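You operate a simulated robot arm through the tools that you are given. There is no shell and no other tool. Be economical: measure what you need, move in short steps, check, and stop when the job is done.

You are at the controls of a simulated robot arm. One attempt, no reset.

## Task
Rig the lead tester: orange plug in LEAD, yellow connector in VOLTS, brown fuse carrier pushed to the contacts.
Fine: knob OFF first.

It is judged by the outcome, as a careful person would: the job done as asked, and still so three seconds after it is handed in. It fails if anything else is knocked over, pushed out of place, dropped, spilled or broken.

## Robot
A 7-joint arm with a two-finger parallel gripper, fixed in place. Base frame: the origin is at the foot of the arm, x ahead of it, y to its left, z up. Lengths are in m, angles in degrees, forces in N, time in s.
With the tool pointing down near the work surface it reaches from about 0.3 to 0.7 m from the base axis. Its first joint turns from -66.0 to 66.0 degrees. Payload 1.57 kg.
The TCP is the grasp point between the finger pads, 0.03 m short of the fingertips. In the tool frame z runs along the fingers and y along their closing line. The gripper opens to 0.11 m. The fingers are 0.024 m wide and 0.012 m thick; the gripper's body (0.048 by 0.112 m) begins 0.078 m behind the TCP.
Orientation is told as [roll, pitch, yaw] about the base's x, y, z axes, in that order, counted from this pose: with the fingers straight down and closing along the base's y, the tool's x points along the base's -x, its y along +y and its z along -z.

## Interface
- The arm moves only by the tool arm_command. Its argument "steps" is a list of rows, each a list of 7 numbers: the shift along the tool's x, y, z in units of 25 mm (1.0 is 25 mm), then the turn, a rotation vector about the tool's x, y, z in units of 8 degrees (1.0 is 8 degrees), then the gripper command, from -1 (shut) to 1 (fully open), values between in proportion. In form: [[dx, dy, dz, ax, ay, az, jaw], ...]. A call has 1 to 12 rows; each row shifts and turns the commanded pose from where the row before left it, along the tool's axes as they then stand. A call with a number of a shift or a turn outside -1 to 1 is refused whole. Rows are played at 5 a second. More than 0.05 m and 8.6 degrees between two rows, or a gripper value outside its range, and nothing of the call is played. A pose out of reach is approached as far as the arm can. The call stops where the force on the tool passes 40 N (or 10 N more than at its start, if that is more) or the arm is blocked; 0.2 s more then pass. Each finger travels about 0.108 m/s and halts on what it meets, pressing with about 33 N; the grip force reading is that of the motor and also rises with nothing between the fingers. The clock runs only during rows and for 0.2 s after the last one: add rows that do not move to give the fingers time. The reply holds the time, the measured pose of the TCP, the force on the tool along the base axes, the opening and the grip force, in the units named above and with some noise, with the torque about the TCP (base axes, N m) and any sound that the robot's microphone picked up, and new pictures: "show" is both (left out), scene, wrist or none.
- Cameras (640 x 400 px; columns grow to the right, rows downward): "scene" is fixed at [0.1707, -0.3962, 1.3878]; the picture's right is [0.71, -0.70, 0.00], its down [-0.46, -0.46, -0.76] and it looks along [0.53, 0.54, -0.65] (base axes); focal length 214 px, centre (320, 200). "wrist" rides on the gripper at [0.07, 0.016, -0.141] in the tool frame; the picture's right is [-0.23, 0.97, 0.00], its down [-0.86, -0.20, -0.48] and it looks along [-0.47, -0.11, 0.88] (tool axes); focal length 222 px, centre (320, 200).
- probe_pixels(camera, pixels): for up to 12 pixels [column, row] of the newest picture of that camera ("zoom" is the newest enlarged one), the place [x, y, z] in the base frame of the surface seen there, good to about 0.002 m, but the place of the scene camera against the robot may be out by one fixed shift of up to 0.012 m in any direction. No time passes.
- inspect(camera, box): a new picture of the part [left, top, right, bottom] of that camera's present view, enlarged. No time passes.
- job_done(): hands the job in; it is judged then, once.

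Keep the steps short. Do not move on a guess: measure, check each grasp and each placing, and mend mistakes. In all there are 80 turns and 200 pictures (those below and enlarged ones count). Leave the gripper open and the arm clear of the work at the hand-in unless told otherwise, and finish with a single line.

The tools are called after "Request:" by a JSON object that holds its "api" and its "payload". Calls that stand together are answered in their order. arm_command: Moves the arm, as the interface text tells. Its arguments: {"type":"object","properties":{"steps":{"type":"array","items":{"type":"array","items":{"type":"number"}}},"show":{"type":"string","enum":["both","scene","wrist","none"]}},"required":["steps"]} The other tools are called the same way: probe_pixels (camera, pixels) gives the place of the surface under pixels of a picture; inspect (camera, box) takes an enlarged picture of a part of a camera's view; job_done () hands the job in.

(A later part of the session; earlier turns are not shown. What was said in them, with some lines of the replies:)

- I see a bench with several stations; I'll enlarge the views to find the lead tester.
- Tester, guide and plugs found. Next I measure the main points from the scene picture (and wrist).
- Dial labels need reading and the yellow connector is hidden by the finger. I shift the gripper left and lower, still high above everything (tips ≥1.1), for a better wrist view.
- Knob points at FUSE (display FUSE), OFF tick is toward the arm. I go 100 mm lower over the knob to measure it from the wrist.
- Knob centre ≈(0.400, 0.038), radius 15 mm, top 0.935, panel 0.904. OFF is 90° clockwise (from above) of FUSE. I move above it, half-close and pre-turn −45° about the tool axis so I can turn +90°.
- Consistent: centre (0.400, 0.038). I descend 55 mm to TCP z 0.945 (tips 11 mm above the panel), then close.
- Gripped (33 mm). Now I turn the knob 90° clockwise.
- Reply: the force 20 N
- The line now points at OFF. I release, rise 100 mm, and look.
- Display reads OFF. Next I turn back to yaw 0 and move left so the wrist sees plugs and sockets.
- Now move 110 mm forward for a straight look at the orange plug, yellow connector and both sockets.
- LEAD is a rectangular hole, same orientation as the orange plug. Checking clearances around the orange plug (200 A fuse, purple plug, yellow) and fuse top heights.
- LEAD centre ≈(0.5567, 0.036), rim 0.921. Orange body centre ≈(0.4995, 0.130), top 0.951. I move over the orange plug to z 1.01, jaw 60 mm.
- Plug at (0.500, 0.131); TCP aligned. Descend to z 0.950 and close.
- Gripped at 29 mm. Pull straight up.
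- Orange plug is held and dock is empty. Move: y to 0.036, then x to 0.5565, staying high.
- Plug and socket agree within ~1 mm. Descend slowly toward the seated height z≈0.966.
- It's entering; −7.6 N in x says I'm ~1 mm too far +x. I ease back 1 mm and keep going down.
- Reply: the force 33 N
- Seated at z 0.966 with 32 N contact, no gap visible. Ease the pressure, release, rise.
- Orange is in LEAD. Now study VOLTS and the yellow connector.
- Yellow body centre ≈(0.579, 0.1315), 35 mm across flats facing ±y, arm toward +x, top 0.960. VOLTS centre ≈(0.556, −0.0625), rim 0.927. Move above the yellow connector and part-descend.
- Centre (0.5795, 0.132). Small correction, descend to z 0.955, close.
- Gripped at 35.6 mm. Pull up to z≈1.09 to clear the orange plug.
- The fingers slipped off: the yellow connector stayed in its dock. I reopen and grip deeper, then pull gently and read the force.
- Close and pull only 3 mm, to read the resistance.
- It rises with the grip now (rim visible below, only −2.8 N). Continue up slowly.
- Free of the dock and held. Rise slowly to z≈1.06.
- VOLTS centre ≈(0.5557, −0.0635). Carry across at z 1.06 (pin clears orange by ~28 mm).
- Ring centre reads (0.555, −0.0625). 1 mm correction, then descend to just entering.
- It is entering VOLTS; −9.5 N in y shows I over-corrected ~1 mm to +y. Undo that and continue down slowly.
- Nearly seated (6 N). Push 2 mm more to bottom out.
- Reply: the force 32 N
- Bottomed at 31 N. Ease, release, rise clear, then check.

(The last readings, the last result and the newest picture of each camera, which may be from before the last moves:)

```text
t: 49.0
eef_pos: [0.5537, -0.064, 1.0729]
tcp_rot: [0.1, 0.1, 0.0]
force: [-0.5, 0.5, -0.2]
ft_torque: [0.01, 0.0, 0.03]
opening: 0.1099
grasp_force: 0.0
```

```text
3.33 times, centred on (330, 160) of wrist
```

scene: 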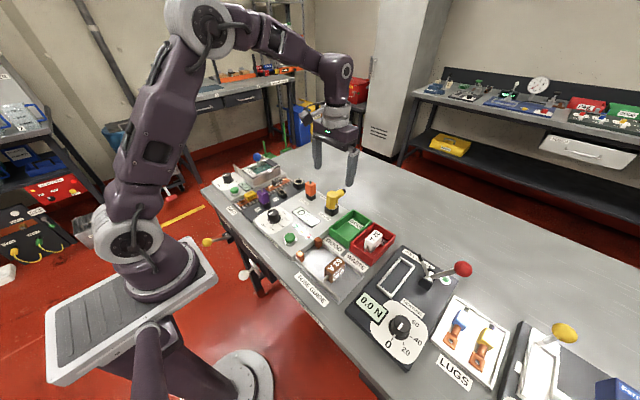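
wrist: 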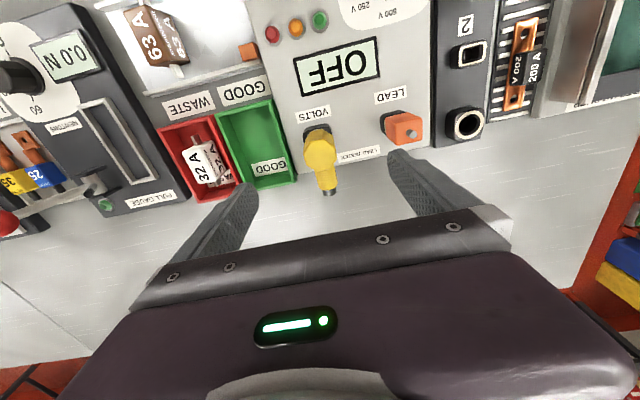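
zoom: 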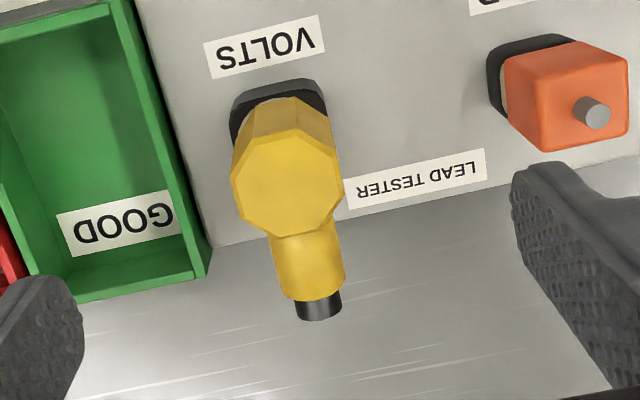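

Both seated. Check the top heights against the dock values, and look at the fuse guide.

Request:
{"api": "probe_pixels", "payload": {"camera": "wrist", "pixels": [[398, 122], [413, 133], [412, 123], [318, 150], [322, 155], [312, 152], [378, 120]]}}

Request:
{"api": "inspect", "payload": {"camera": "scene", "box": [285, 225, 365, 295]}}

Request:
{"api": "inspect", "payload": {"camera": "scene", "box": [298, 175, 324, 205]}}

```text
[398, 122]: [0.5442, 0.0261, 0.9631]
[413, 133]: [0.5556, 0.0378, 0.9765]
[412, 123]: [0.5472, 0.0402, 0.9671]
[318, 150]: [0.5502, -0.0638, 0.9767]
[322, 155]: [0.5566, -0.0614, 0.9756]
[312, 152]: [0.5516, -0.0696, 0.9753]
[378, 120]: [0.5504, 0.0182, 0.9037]
```

```text
5.71 times, centred on (325, 260) of scene
```

zoom: 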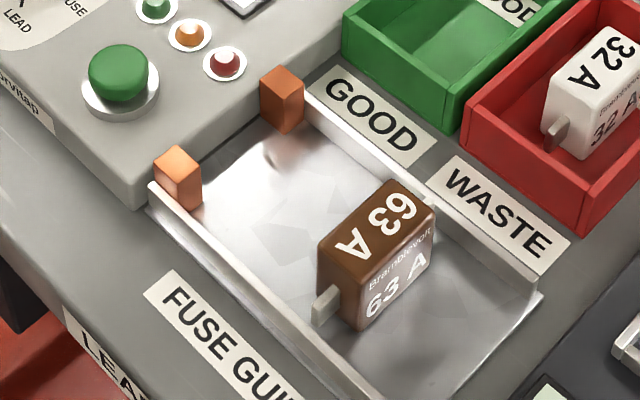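

```text
13.33 times, centred on (311, 190) of scene
```

zoom: 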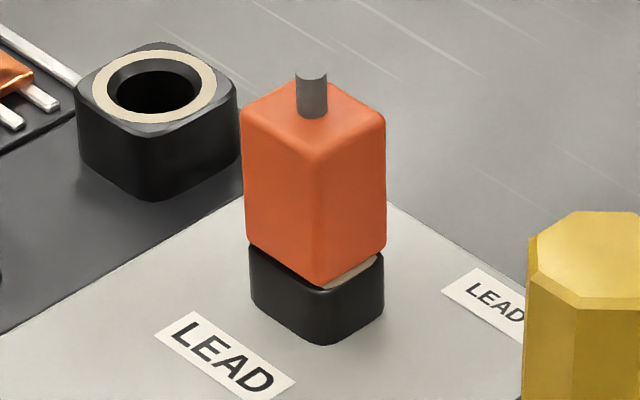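

Orange shows a thin cream sliver on its −y side; compare it to the purple plug's fit in its dock and take closer heights.

Request:
{"api": "inspect", "payload": {"camera": "scene", "box": [251, 185, 277, 215]}}

Request:
{"api": "inspect", "payload": {"camera": "wrist", "box": [370, 95, 435, 150]}}

Request:
{"api": "inspect", "payload": {"camera": "scene", "box": [298, 180, 324, 205]}}

Request:
{"api": "probe_pixels", "payload": {"camera": "zoom", "pixels": [[310, 60], [280, 105], [345, 100], [318, 130], [355, 245], [345, 250], [300, 300]]}}

```text
13.33 times, centred on (264, 200) of scene
```

zoom: 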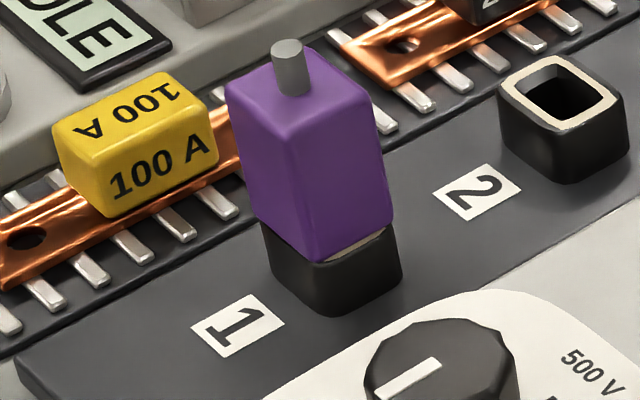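

```text
7.27 times, centred on (402, 122) of wrist
```

zoom: 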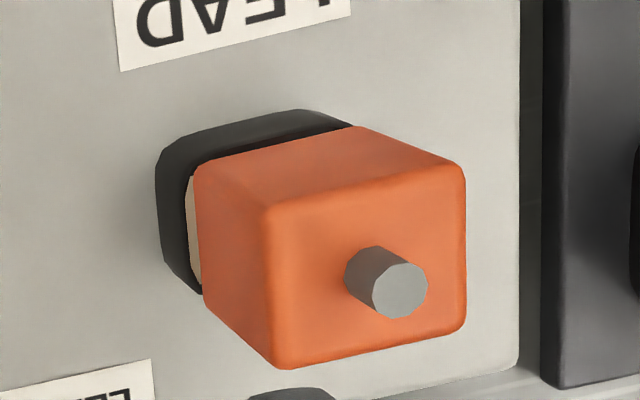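

```text
16.00 times, centred on (311, 192) of scene
```

zoom: 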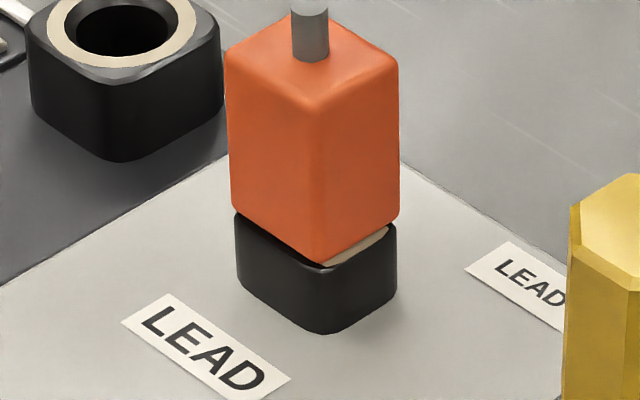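

```text
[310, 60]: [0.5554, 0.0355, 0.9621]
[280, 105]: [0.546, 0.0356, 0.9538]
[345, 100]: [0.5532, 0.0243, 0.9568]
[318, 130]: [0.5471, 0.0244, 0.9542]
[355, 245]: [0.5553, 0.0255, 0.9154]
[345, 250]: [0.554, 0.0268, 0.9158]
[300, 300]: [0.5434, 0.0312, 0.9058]
```

The purple plug shows the same sliver in its dock, so the orange fit is normal. Now the fuse guide: move the camera to it at safe height.

Request:
{"api": "arm_command", "payload": {"steps": [[1, -0.7, 0, 0, 0, 0, 1], [1, -0.7, 0, 0, 0, 0, 1], [1, -0.7, 0, 0, 0, 0, 1], [1, -0.7, 0, 0, 0, 0, 1], [1, -0.7, 0, 0, 0, 0, 1], [1, -0.7, 0, 0, 0, 0, 1], [1, -0.7, 0, 0, 0, 0, 1], [1, 0, 0, 0, 0, 0, 1], [0.8, 0, 0, 0, 0, 0, 1], [0, 0, 0, 0, 0, 0, 1]]}}

Request:
{"api": "inspect", "payload": {"camera": "wrist", "box": [250, 90, 450, 230]}}

```text
t: 51.2
eef_pos: [0.3363, -0.1853, 1.0732]
tcp_rot: [0.1, -0.1, 0.0]
force: [0.0, 0.1, -0.3]
ft_torque: [-0.04, 0.02, -0.02]
opening: 0.1099
grasp_force: 0.1
```

scene: 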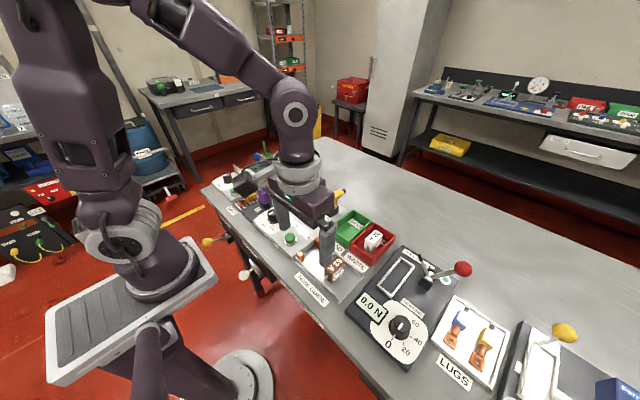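
wrist: 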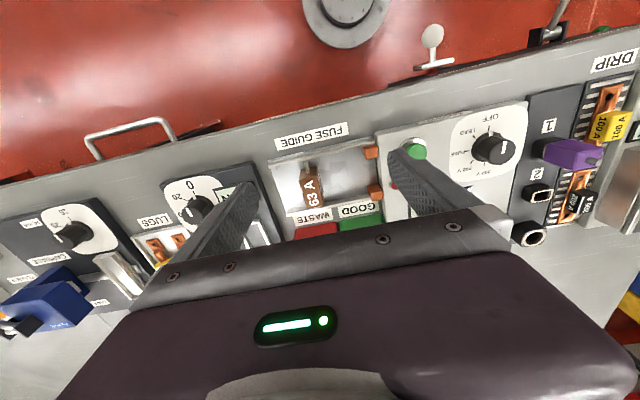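

```text
2.86 times, centred on (350, 160) of wrist
```

zoom: 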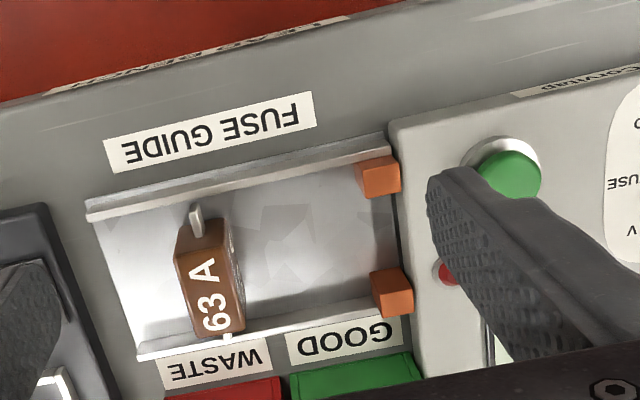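

Request:
{"api": "probe_pixels", "payload": {"camera": "zoom", "pixels": [[180, 255], [190, 330], [222, 280], [242, 325], [196, 212], [198, 230], [362, 178], [375, 292], [378, 163], [392, 273], [270, 250], [250, 170]]}}

Request:
{"api": "inspect", "payload": {"camera": "wrist", "box": [290, 135, 390, 220]}}

```text
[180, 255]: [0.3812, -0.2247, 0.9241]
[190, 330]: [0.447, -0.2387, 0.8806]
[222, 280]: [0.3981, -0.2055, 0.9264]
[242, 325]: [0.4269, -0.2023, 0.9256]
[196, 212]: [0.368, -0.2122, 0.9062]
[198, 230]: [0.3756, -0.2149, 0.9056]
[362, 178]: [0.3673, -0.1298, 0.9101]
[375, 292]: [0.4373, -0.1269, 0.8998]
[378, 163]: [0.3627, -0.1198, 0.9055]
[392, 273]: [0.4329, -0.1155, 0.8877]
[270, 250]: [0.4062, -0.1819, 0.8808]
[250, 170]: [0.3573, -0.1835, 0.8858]
```

```text
4.71 times, centred on (340, 178) of wrist
```

zoom: 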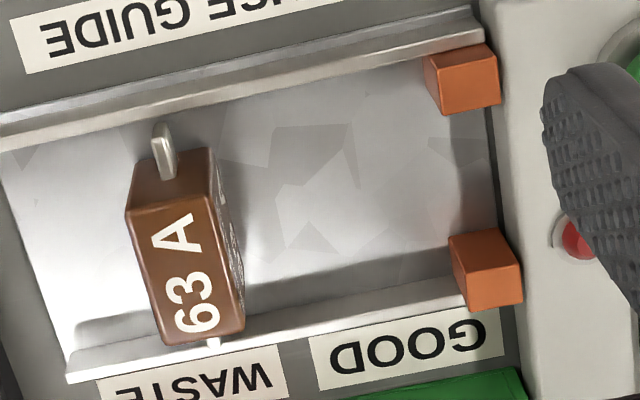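

Carrier: x 0.381–0.430, y −0.225…−0.203, top 0.926, floor 0.881; contact faces at y≈−0.128. I'll push it +y with closed fingers behind it. Check the free room behind first.

Request:
{"api": "probe_pixels", "payload": {"camera": "wrist", "pixels": [[277, 212], [271, 190], [277, 170], [292, 213], [284, 195], [287, 180], [280, 200], [265, 185], [262, 205]]}}

Request:
{"api": "inspect", "payload": {"camera": "scene", "box": [310, 240, 400, 310]}}

```text
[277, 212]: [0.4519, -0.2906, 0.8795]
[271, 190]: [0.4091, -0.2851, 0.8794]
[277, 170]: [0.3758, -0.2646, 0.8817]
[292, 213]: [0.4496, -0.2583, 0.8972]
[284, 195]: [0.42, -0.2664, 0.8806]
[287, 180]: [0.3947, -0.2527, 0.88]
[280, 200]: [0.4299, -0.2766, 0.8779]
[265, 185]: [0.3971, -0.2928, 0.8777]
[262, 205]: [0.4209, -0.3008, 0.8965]
```

```text
5.71 times, centred on (355, 275) of scene
```

zoom: 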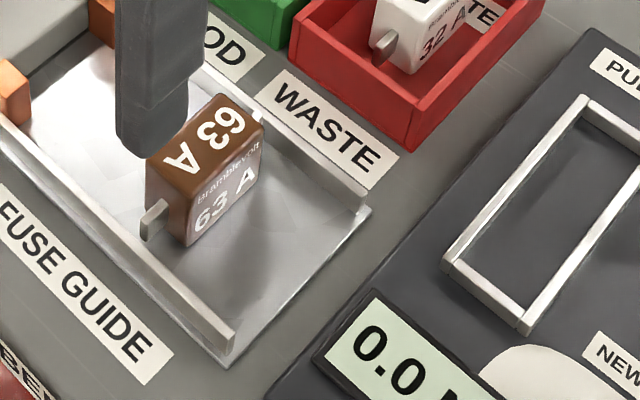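

Room behind is free to y≈−0.295. Close, move to (0.4045, −0.256), descend to z 0.96 and check.

Request:
{"api": "arm_command", "payload": {"steps": [[-0.91, -0.943, 0, 0, 0, 0, 0], [-0.91, -0.943, 0, 0, 0, 0, -1], [-0.91, -0.943, 0, 0, 0, 0, -1], [0, 0, 0, 0, 0, 0, -1], [0, 0, 0, 0, 0, 0, -1], [0, 0, 0.9, 0, 0, 0, -1], [0, 0, 0.9, 0, 0, 0, -1], [0, 0, 0.9, 0, 0, 0, -1], [0, 0, 0.9, 0, 0, 0, -1], [0, 0, 0.9, 0, 0, 0, -1], [0, 0, 0, 0, 0, 0, -1]]}}

Request:
{"api": "inspect", "payload": {"camera": "scene", "box": [300, 220, 390, 300]}}

Request:
{"api": "inspect", "payload": {"camera": "wrist", "box": [250, 90, 450, 230]}}

```text
t: 53.6
eef_pos: [0.4034, -0.2567, 0.9584]
tcp_rot: [0.0, 0.0, -0.1]
force: [-0.4, 0.4, 0.2]
ft_torque: [0.02, -0.01, -0.02]
opening: 0.0002
grasp_force: 21.3
```

scene: 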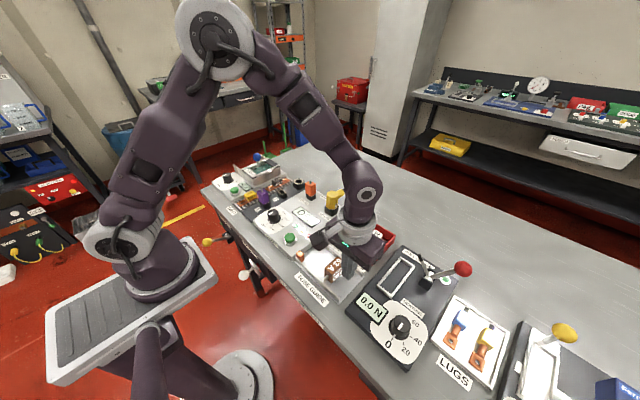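
wrist: 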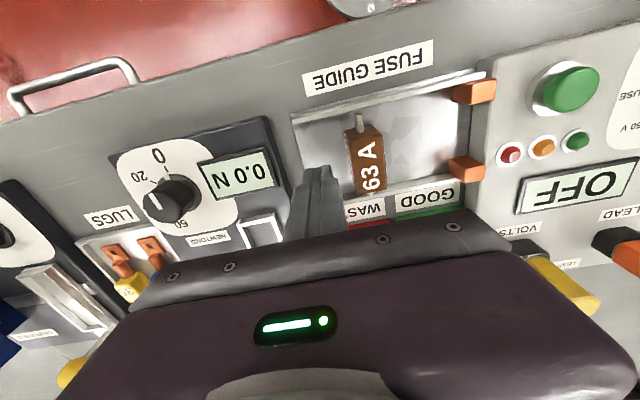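

```text
5.00 times, centred on (345, 260) of scene
```

zoom: 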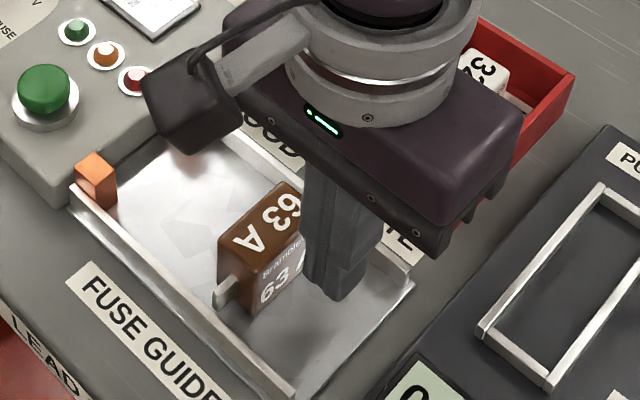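

```text
2.86 times, centred on (350, 160) of wrist
```

zoom: 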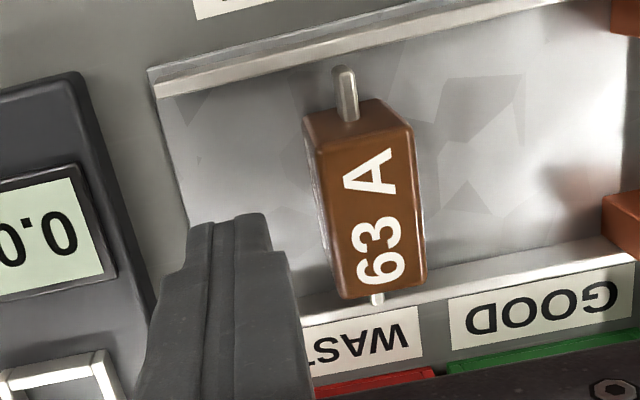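

Request:
{"api": "probe_pixels", "payload": {"camera": "zoom", "pixels": [[368, 137], [380, 290], [326, 200], [415, 200], [348, 80], [377, 298], [330, 160], [410, 130]]}}

```text
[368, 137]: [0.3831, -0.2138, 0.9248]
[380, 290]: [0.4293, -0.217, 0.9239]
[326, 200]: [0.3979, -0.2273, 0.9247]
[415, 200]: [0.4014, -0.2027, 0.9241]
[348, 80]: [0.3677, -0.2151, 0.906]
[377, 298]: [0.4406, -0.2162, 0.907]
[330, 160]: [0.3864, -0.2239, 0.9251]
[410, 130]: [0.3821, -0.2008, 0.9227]
```

Aligned (carrier centre x≈0.4045). Lower to z 0.922 and push slowly +y by 85 mm, short of the contacts.

Request:
{"api": "arm_command", "payload": {"steps": [[0, 0, 0.73, 0, 0, 0, -1], [0, 0, 0.73, 0, 0, 0, -1], [0, 0, 0, 0, 0, 0, -1], [0, 0.4, 0, 0, 0, 0, -1], [0, 0.4, 0, 0, 0, 0, -1], [0, 0.4, 0, 0, 0, 0, -1], [0, 0.4, 0, 0, 0, 0, -1], [0, 0.4, 0, 0, 0, 0, -1], [0, 0.4, 0, 0, 0, 0, -1], [0, 0.4, 0, 0, 0, 0, -1], [0, 0.4, 0, 0, 0, 0, -1], [0, 0.2, 0, 0, 0, 0, -1]]}}

Request:
{"api": "inspect", "payload": {"camera": "scene", "box": [280, 210, 370, 290]}}

Request:
{"api": "inspect", "payload": {"camera": "wrist", "box": [250, 90, 450, 230]}}

```text
t: 56.2
eef_pos: [0.4031, -0.1723, 0.9254]
tcp_rot: [0.0, 0.0, 0.1]
force: [-0.8, -0.8, -0.6]
ft_torque: [-0.01, 0.02, 0.01]
opening: 0.0002
grasp_force: 21.4
```

scene: 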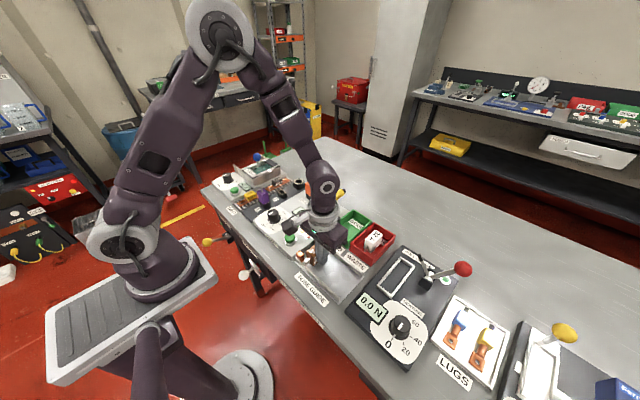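
wrist: 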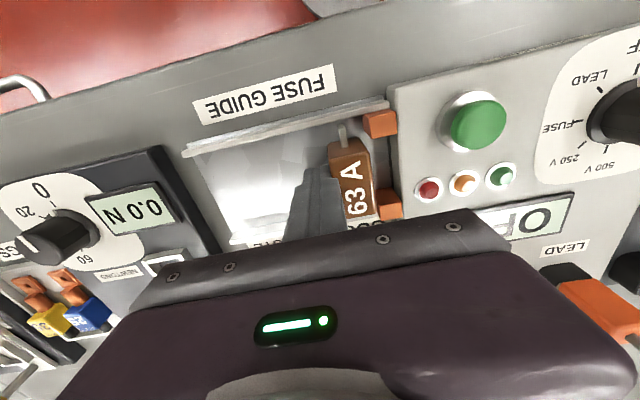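

```text
5.00 times, centred on (325, 250) of scene
```

zoom: 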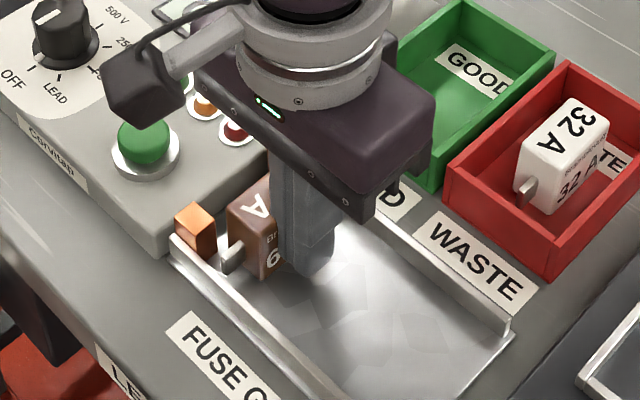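

```text
2.86 times, centred on (350, 160) of wrist
```

zoom: 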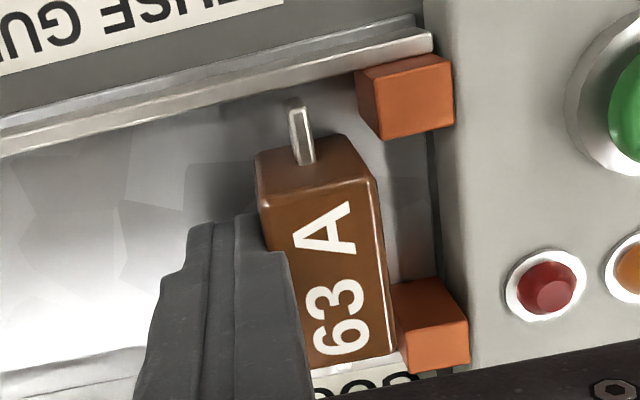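

Carrier slid straight; some mm remain. Probe the gap between blade and contact.

Request:
{"api": "probe_pixels", "payload": {"camera": "zoom", "pixels": [[300, 112], [296, 125], [312, 130], [365, 105], [377, 120], [410, 115], [398, 345], [272, 220], [380, 290]]}}

Request:
{"api": "arm_command", "payload": {"steps": [[0, 0.16, 0, 0, 0, 0, -1], [0, 0.16, 0, 0, 0, 0, -1], [0, 0.16, 0, 0, 0, 0, -1], [0, 0, 0, 0, 0, 0, -1]]}}

Request:
{"api": "inspect", "payload": {"camera": "wrist", "box": [250, 90, 450, 230]}}

```text
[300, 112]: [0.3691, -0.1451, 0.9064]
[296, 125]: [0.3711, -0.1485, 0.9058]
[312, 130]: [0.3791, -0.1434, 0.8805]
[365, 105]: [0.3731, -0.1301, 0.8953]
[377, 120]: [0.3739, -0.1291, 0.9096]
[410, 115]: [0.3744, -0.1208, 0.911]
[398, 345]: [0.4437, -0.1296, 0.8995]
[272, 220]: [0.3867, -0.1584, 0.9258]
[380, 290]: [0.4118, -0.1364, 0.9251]
```

```text
t: 57.2
eef_pos: [0.4044, -0.1593, 0.9223]
tcp_rot: [-0.1, -0.2, -0.1]
force: [-0.9, -0.2, 0.0]
ft_torque: [-0.04, -0.01, -0.01]
opening: 0.0
grasp_force: 21.4
```

scene: 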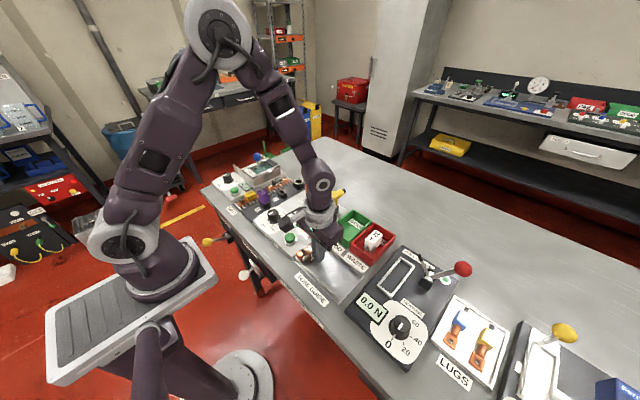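
wrist: 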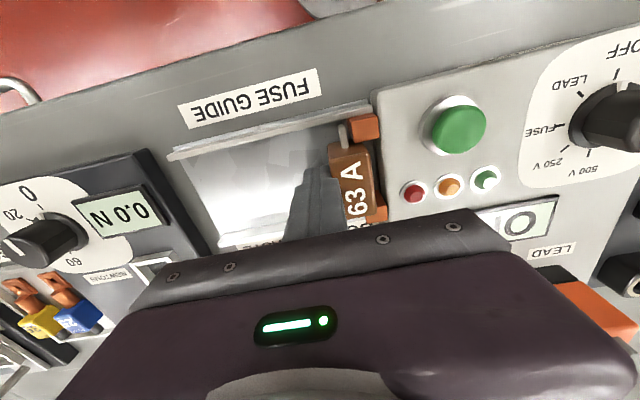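

```text
2.86 times, centred on (350, 160) of wrist
```

zoom: 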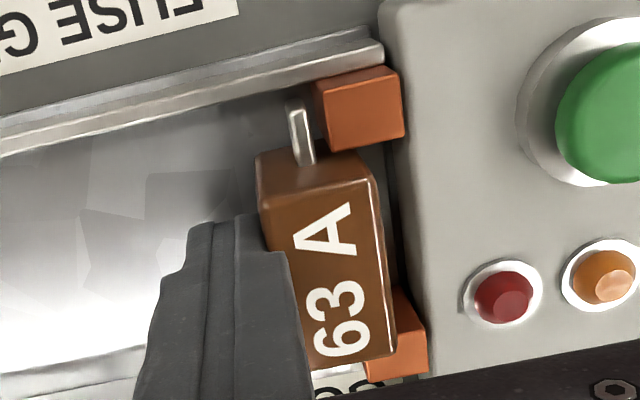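

About 3 mm left, no contact force yet. Push in 1.25 mm steps until force appears.

Request:
{"api": "arm_command", "payload": {"steps": [[0, 0.05, 0, 0, 0, 0, -1], [0, 0.05, 0, 0, 0, 0, -1], [0, 0.05, 0, 0, 0, 0, -1], [0, 0, 0, 0, 0, 0, -1]], "show": "wrist"}}

Request:
{"api": "inspect", "payload": {"camera": "wrist", "box": [300, 90, 420, 180]}}

```text
t: 58.2
eef_pos: [0.4039, -0.1566, 0.9252]
tcp_rot: [0.1, 0.0, 0.1]
force: [1.4, -3.5, -0.9]
ft_torque: [-0.06, 0.0, -0.02]
opening: 0.0
grasp_force: 20.9
```

wrist: 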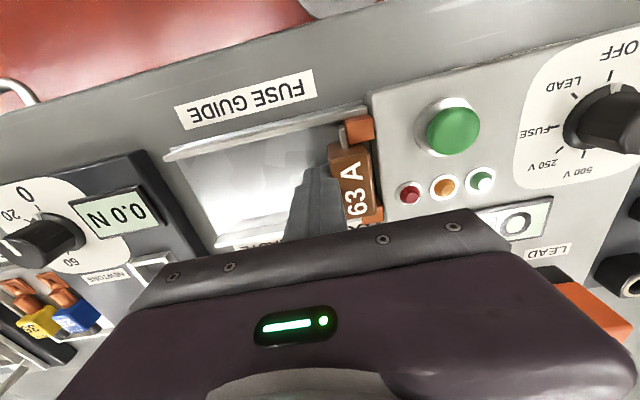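

```text
4.44 times, centred on (360, 135) of wrist
```

zoom: 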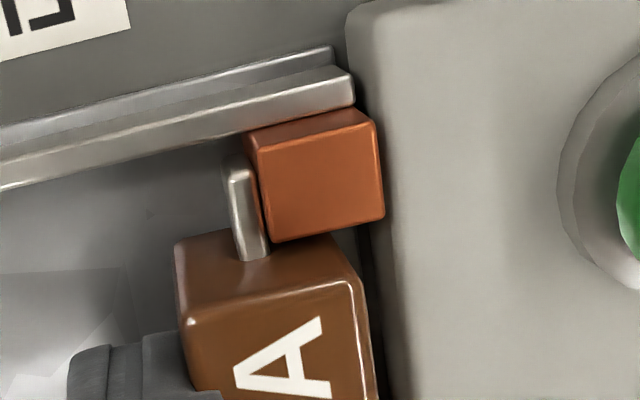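

Contact begins (−3.5 N). Press 1.5 mm more to seat it against both contacts.

Request:
{"api": "arm_command", "payload": {"steps": [[0, 0.03, 0, 0, 0, 0, -1], [0, 0.03, 0, 0, 0, 0, -1], [0, 0, 0, 0, 0, 0, -1]], "show": "none"}}

```text
t: 59.0
eef_pos: [0.4042, -0.1554, 0.9248]
tcp_rot: [-0.2, -0.1, 0.0]
force: [-1.9, -25.4, 2.8]
ft_torque: [-0.31, 0.01, 0.02]
opening: 0.0001
grasp_force: 20.7
```

Firm stop at 25 N. Back off straight −y, then rise clear.

Request:
{"api": "arm_command", "payload": {"steps": [[0, -0.1, 0, 0, 0, 0, -1], [0, -0.4, 0, 0, 0, 0, -1], [0, -0.6, 0, 0, 0, 0, -1], [0, 0, -0.9, 0, 0, 0, -1], [0, 0, -0.9, 0, 0, 0, -1], [0, 0, -0.9, 0, 0, 0, -1], [0, 0, -0.9, 0, 0, 0, -1], [0, 0, -0.9, 0, 0, 0, -1], [0, 0, -0.9, 0, 0, 0, 0], [0.5, 0, -0.9, 0, 0, 0, 1], [0.9, 0, -0.9, 0, 0, 0, 1], [0.9, 0, 0, 0, 0, 0, 1]]}}

Request:
{"api": "inspect", "payload": {"camera": "scene", "box": [250, 170, 370, 290]}}

Request:
{"api": "inspect", "payload": {"camera": "wrist", "box": [270, 110, 470, 240]}}

```text
t: 61.6
eef_pos: [0.3453, -0.18, 1.1026]
tcp_rot: [0.1, 0.0, -0.1]
force: [-0.4, -0.2, 0.4]
ft_torque: [0.0, -0.02, 0.0]
opening: 0.1097
grasp_force: 0.0
```

scene: 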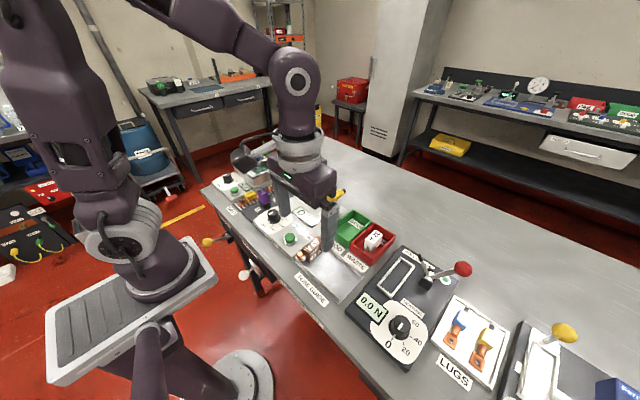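
wrist: 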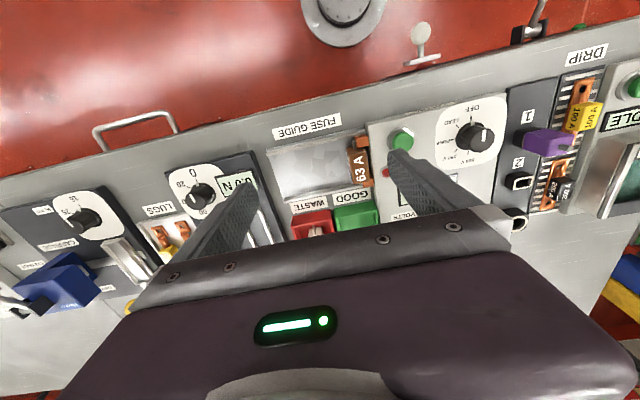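

```text
3.33 times, centred on (310, 230) of scene
```

zoom: 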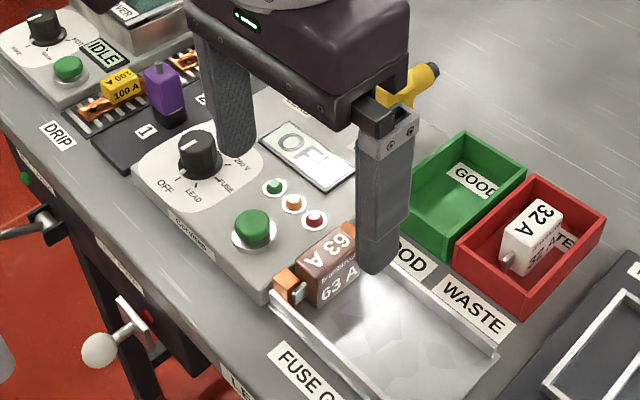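

```text
3.08 times, centred on (370, 175) of wrist
```

zoom: 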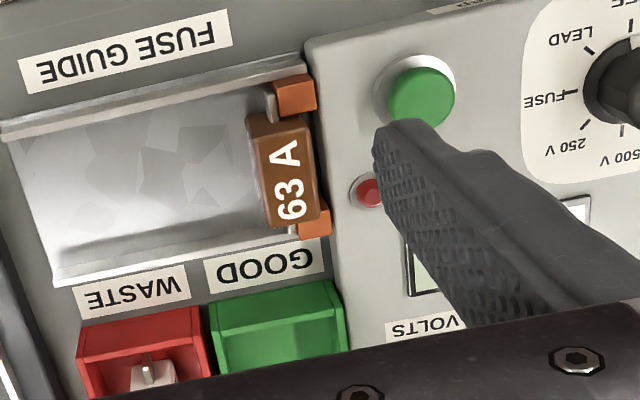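

Carrier blades sit against both contacts. Move the arm up and away and do a last overall check.

Request:
{"api": "arm_command", "payload": {"steps": [[0.3, -0.8, -0.8, 0, 0, 0, 1], [0, -0.8, -0.8, 0, 0, 0, 1], [0, -0.8, -0.8, 0, 0, 0, 1], [0, -0.8, -0.8, 0, 0, 0, 1], [0, -0.8, -0.8, 0, 0, 0, 1], [0, -0.8, -0.8, 0, 0, 0, 1], [0, 0, 0, 0, 0, 0, 1]]}}

Request:
{"api": "inspect", "payload": {"camera": "scene", "box": [245, 165, 365, 285]}}

```text
t: 63.2
eef_pos: [0.3373, -0.3027, 1.2247]
tcp_rot: [0.0, 0.0, 0.0]
force: [0.5, 0.3, 0.4]
ft_torque: [-0.01, 0.02, -0.03]
opening: 0.1099
grasp_force: 0.0
```

scene: 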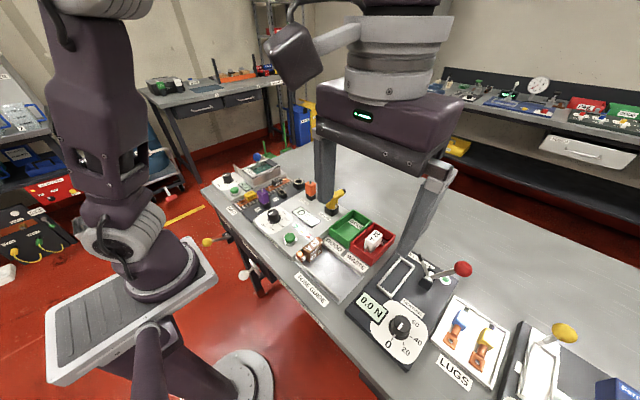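
wrist: 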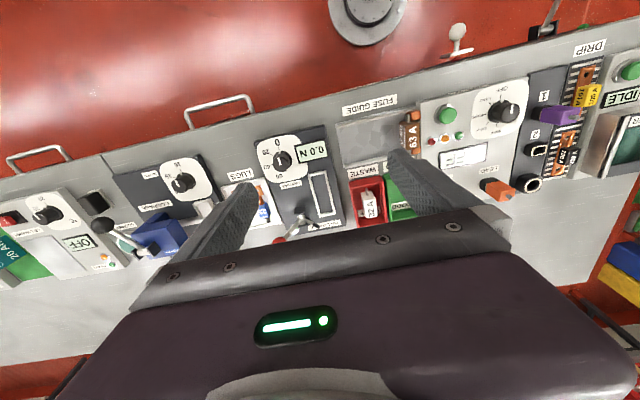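

```text
3.33 times, centred on (305, 225) of scene
```

zoom: 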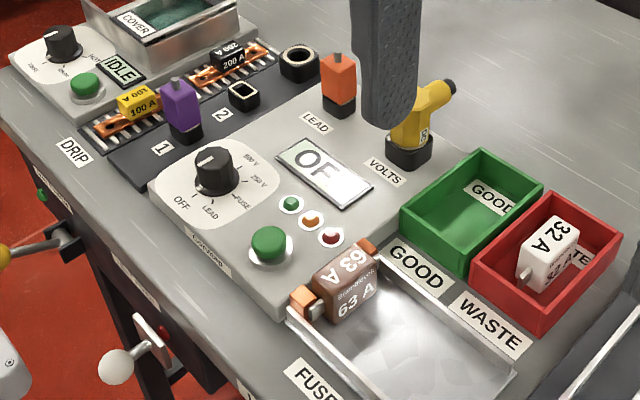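

All in place: knob OFF, orange in LEAD, yellow in VOLTS, carrier at the contacts, gripper open and clear. Handing in.

Request:
{"api": "job_done", "payload": {}}

```text
The job is handed in.
```

The lead tester is rigged: I set the knob to OFF first, then put the orange plug in LEAD and the yellow connector in VOLTS (the first pull slipped off it in its dock, the second worked), and pushed the brown fuse carrier against both contacts.
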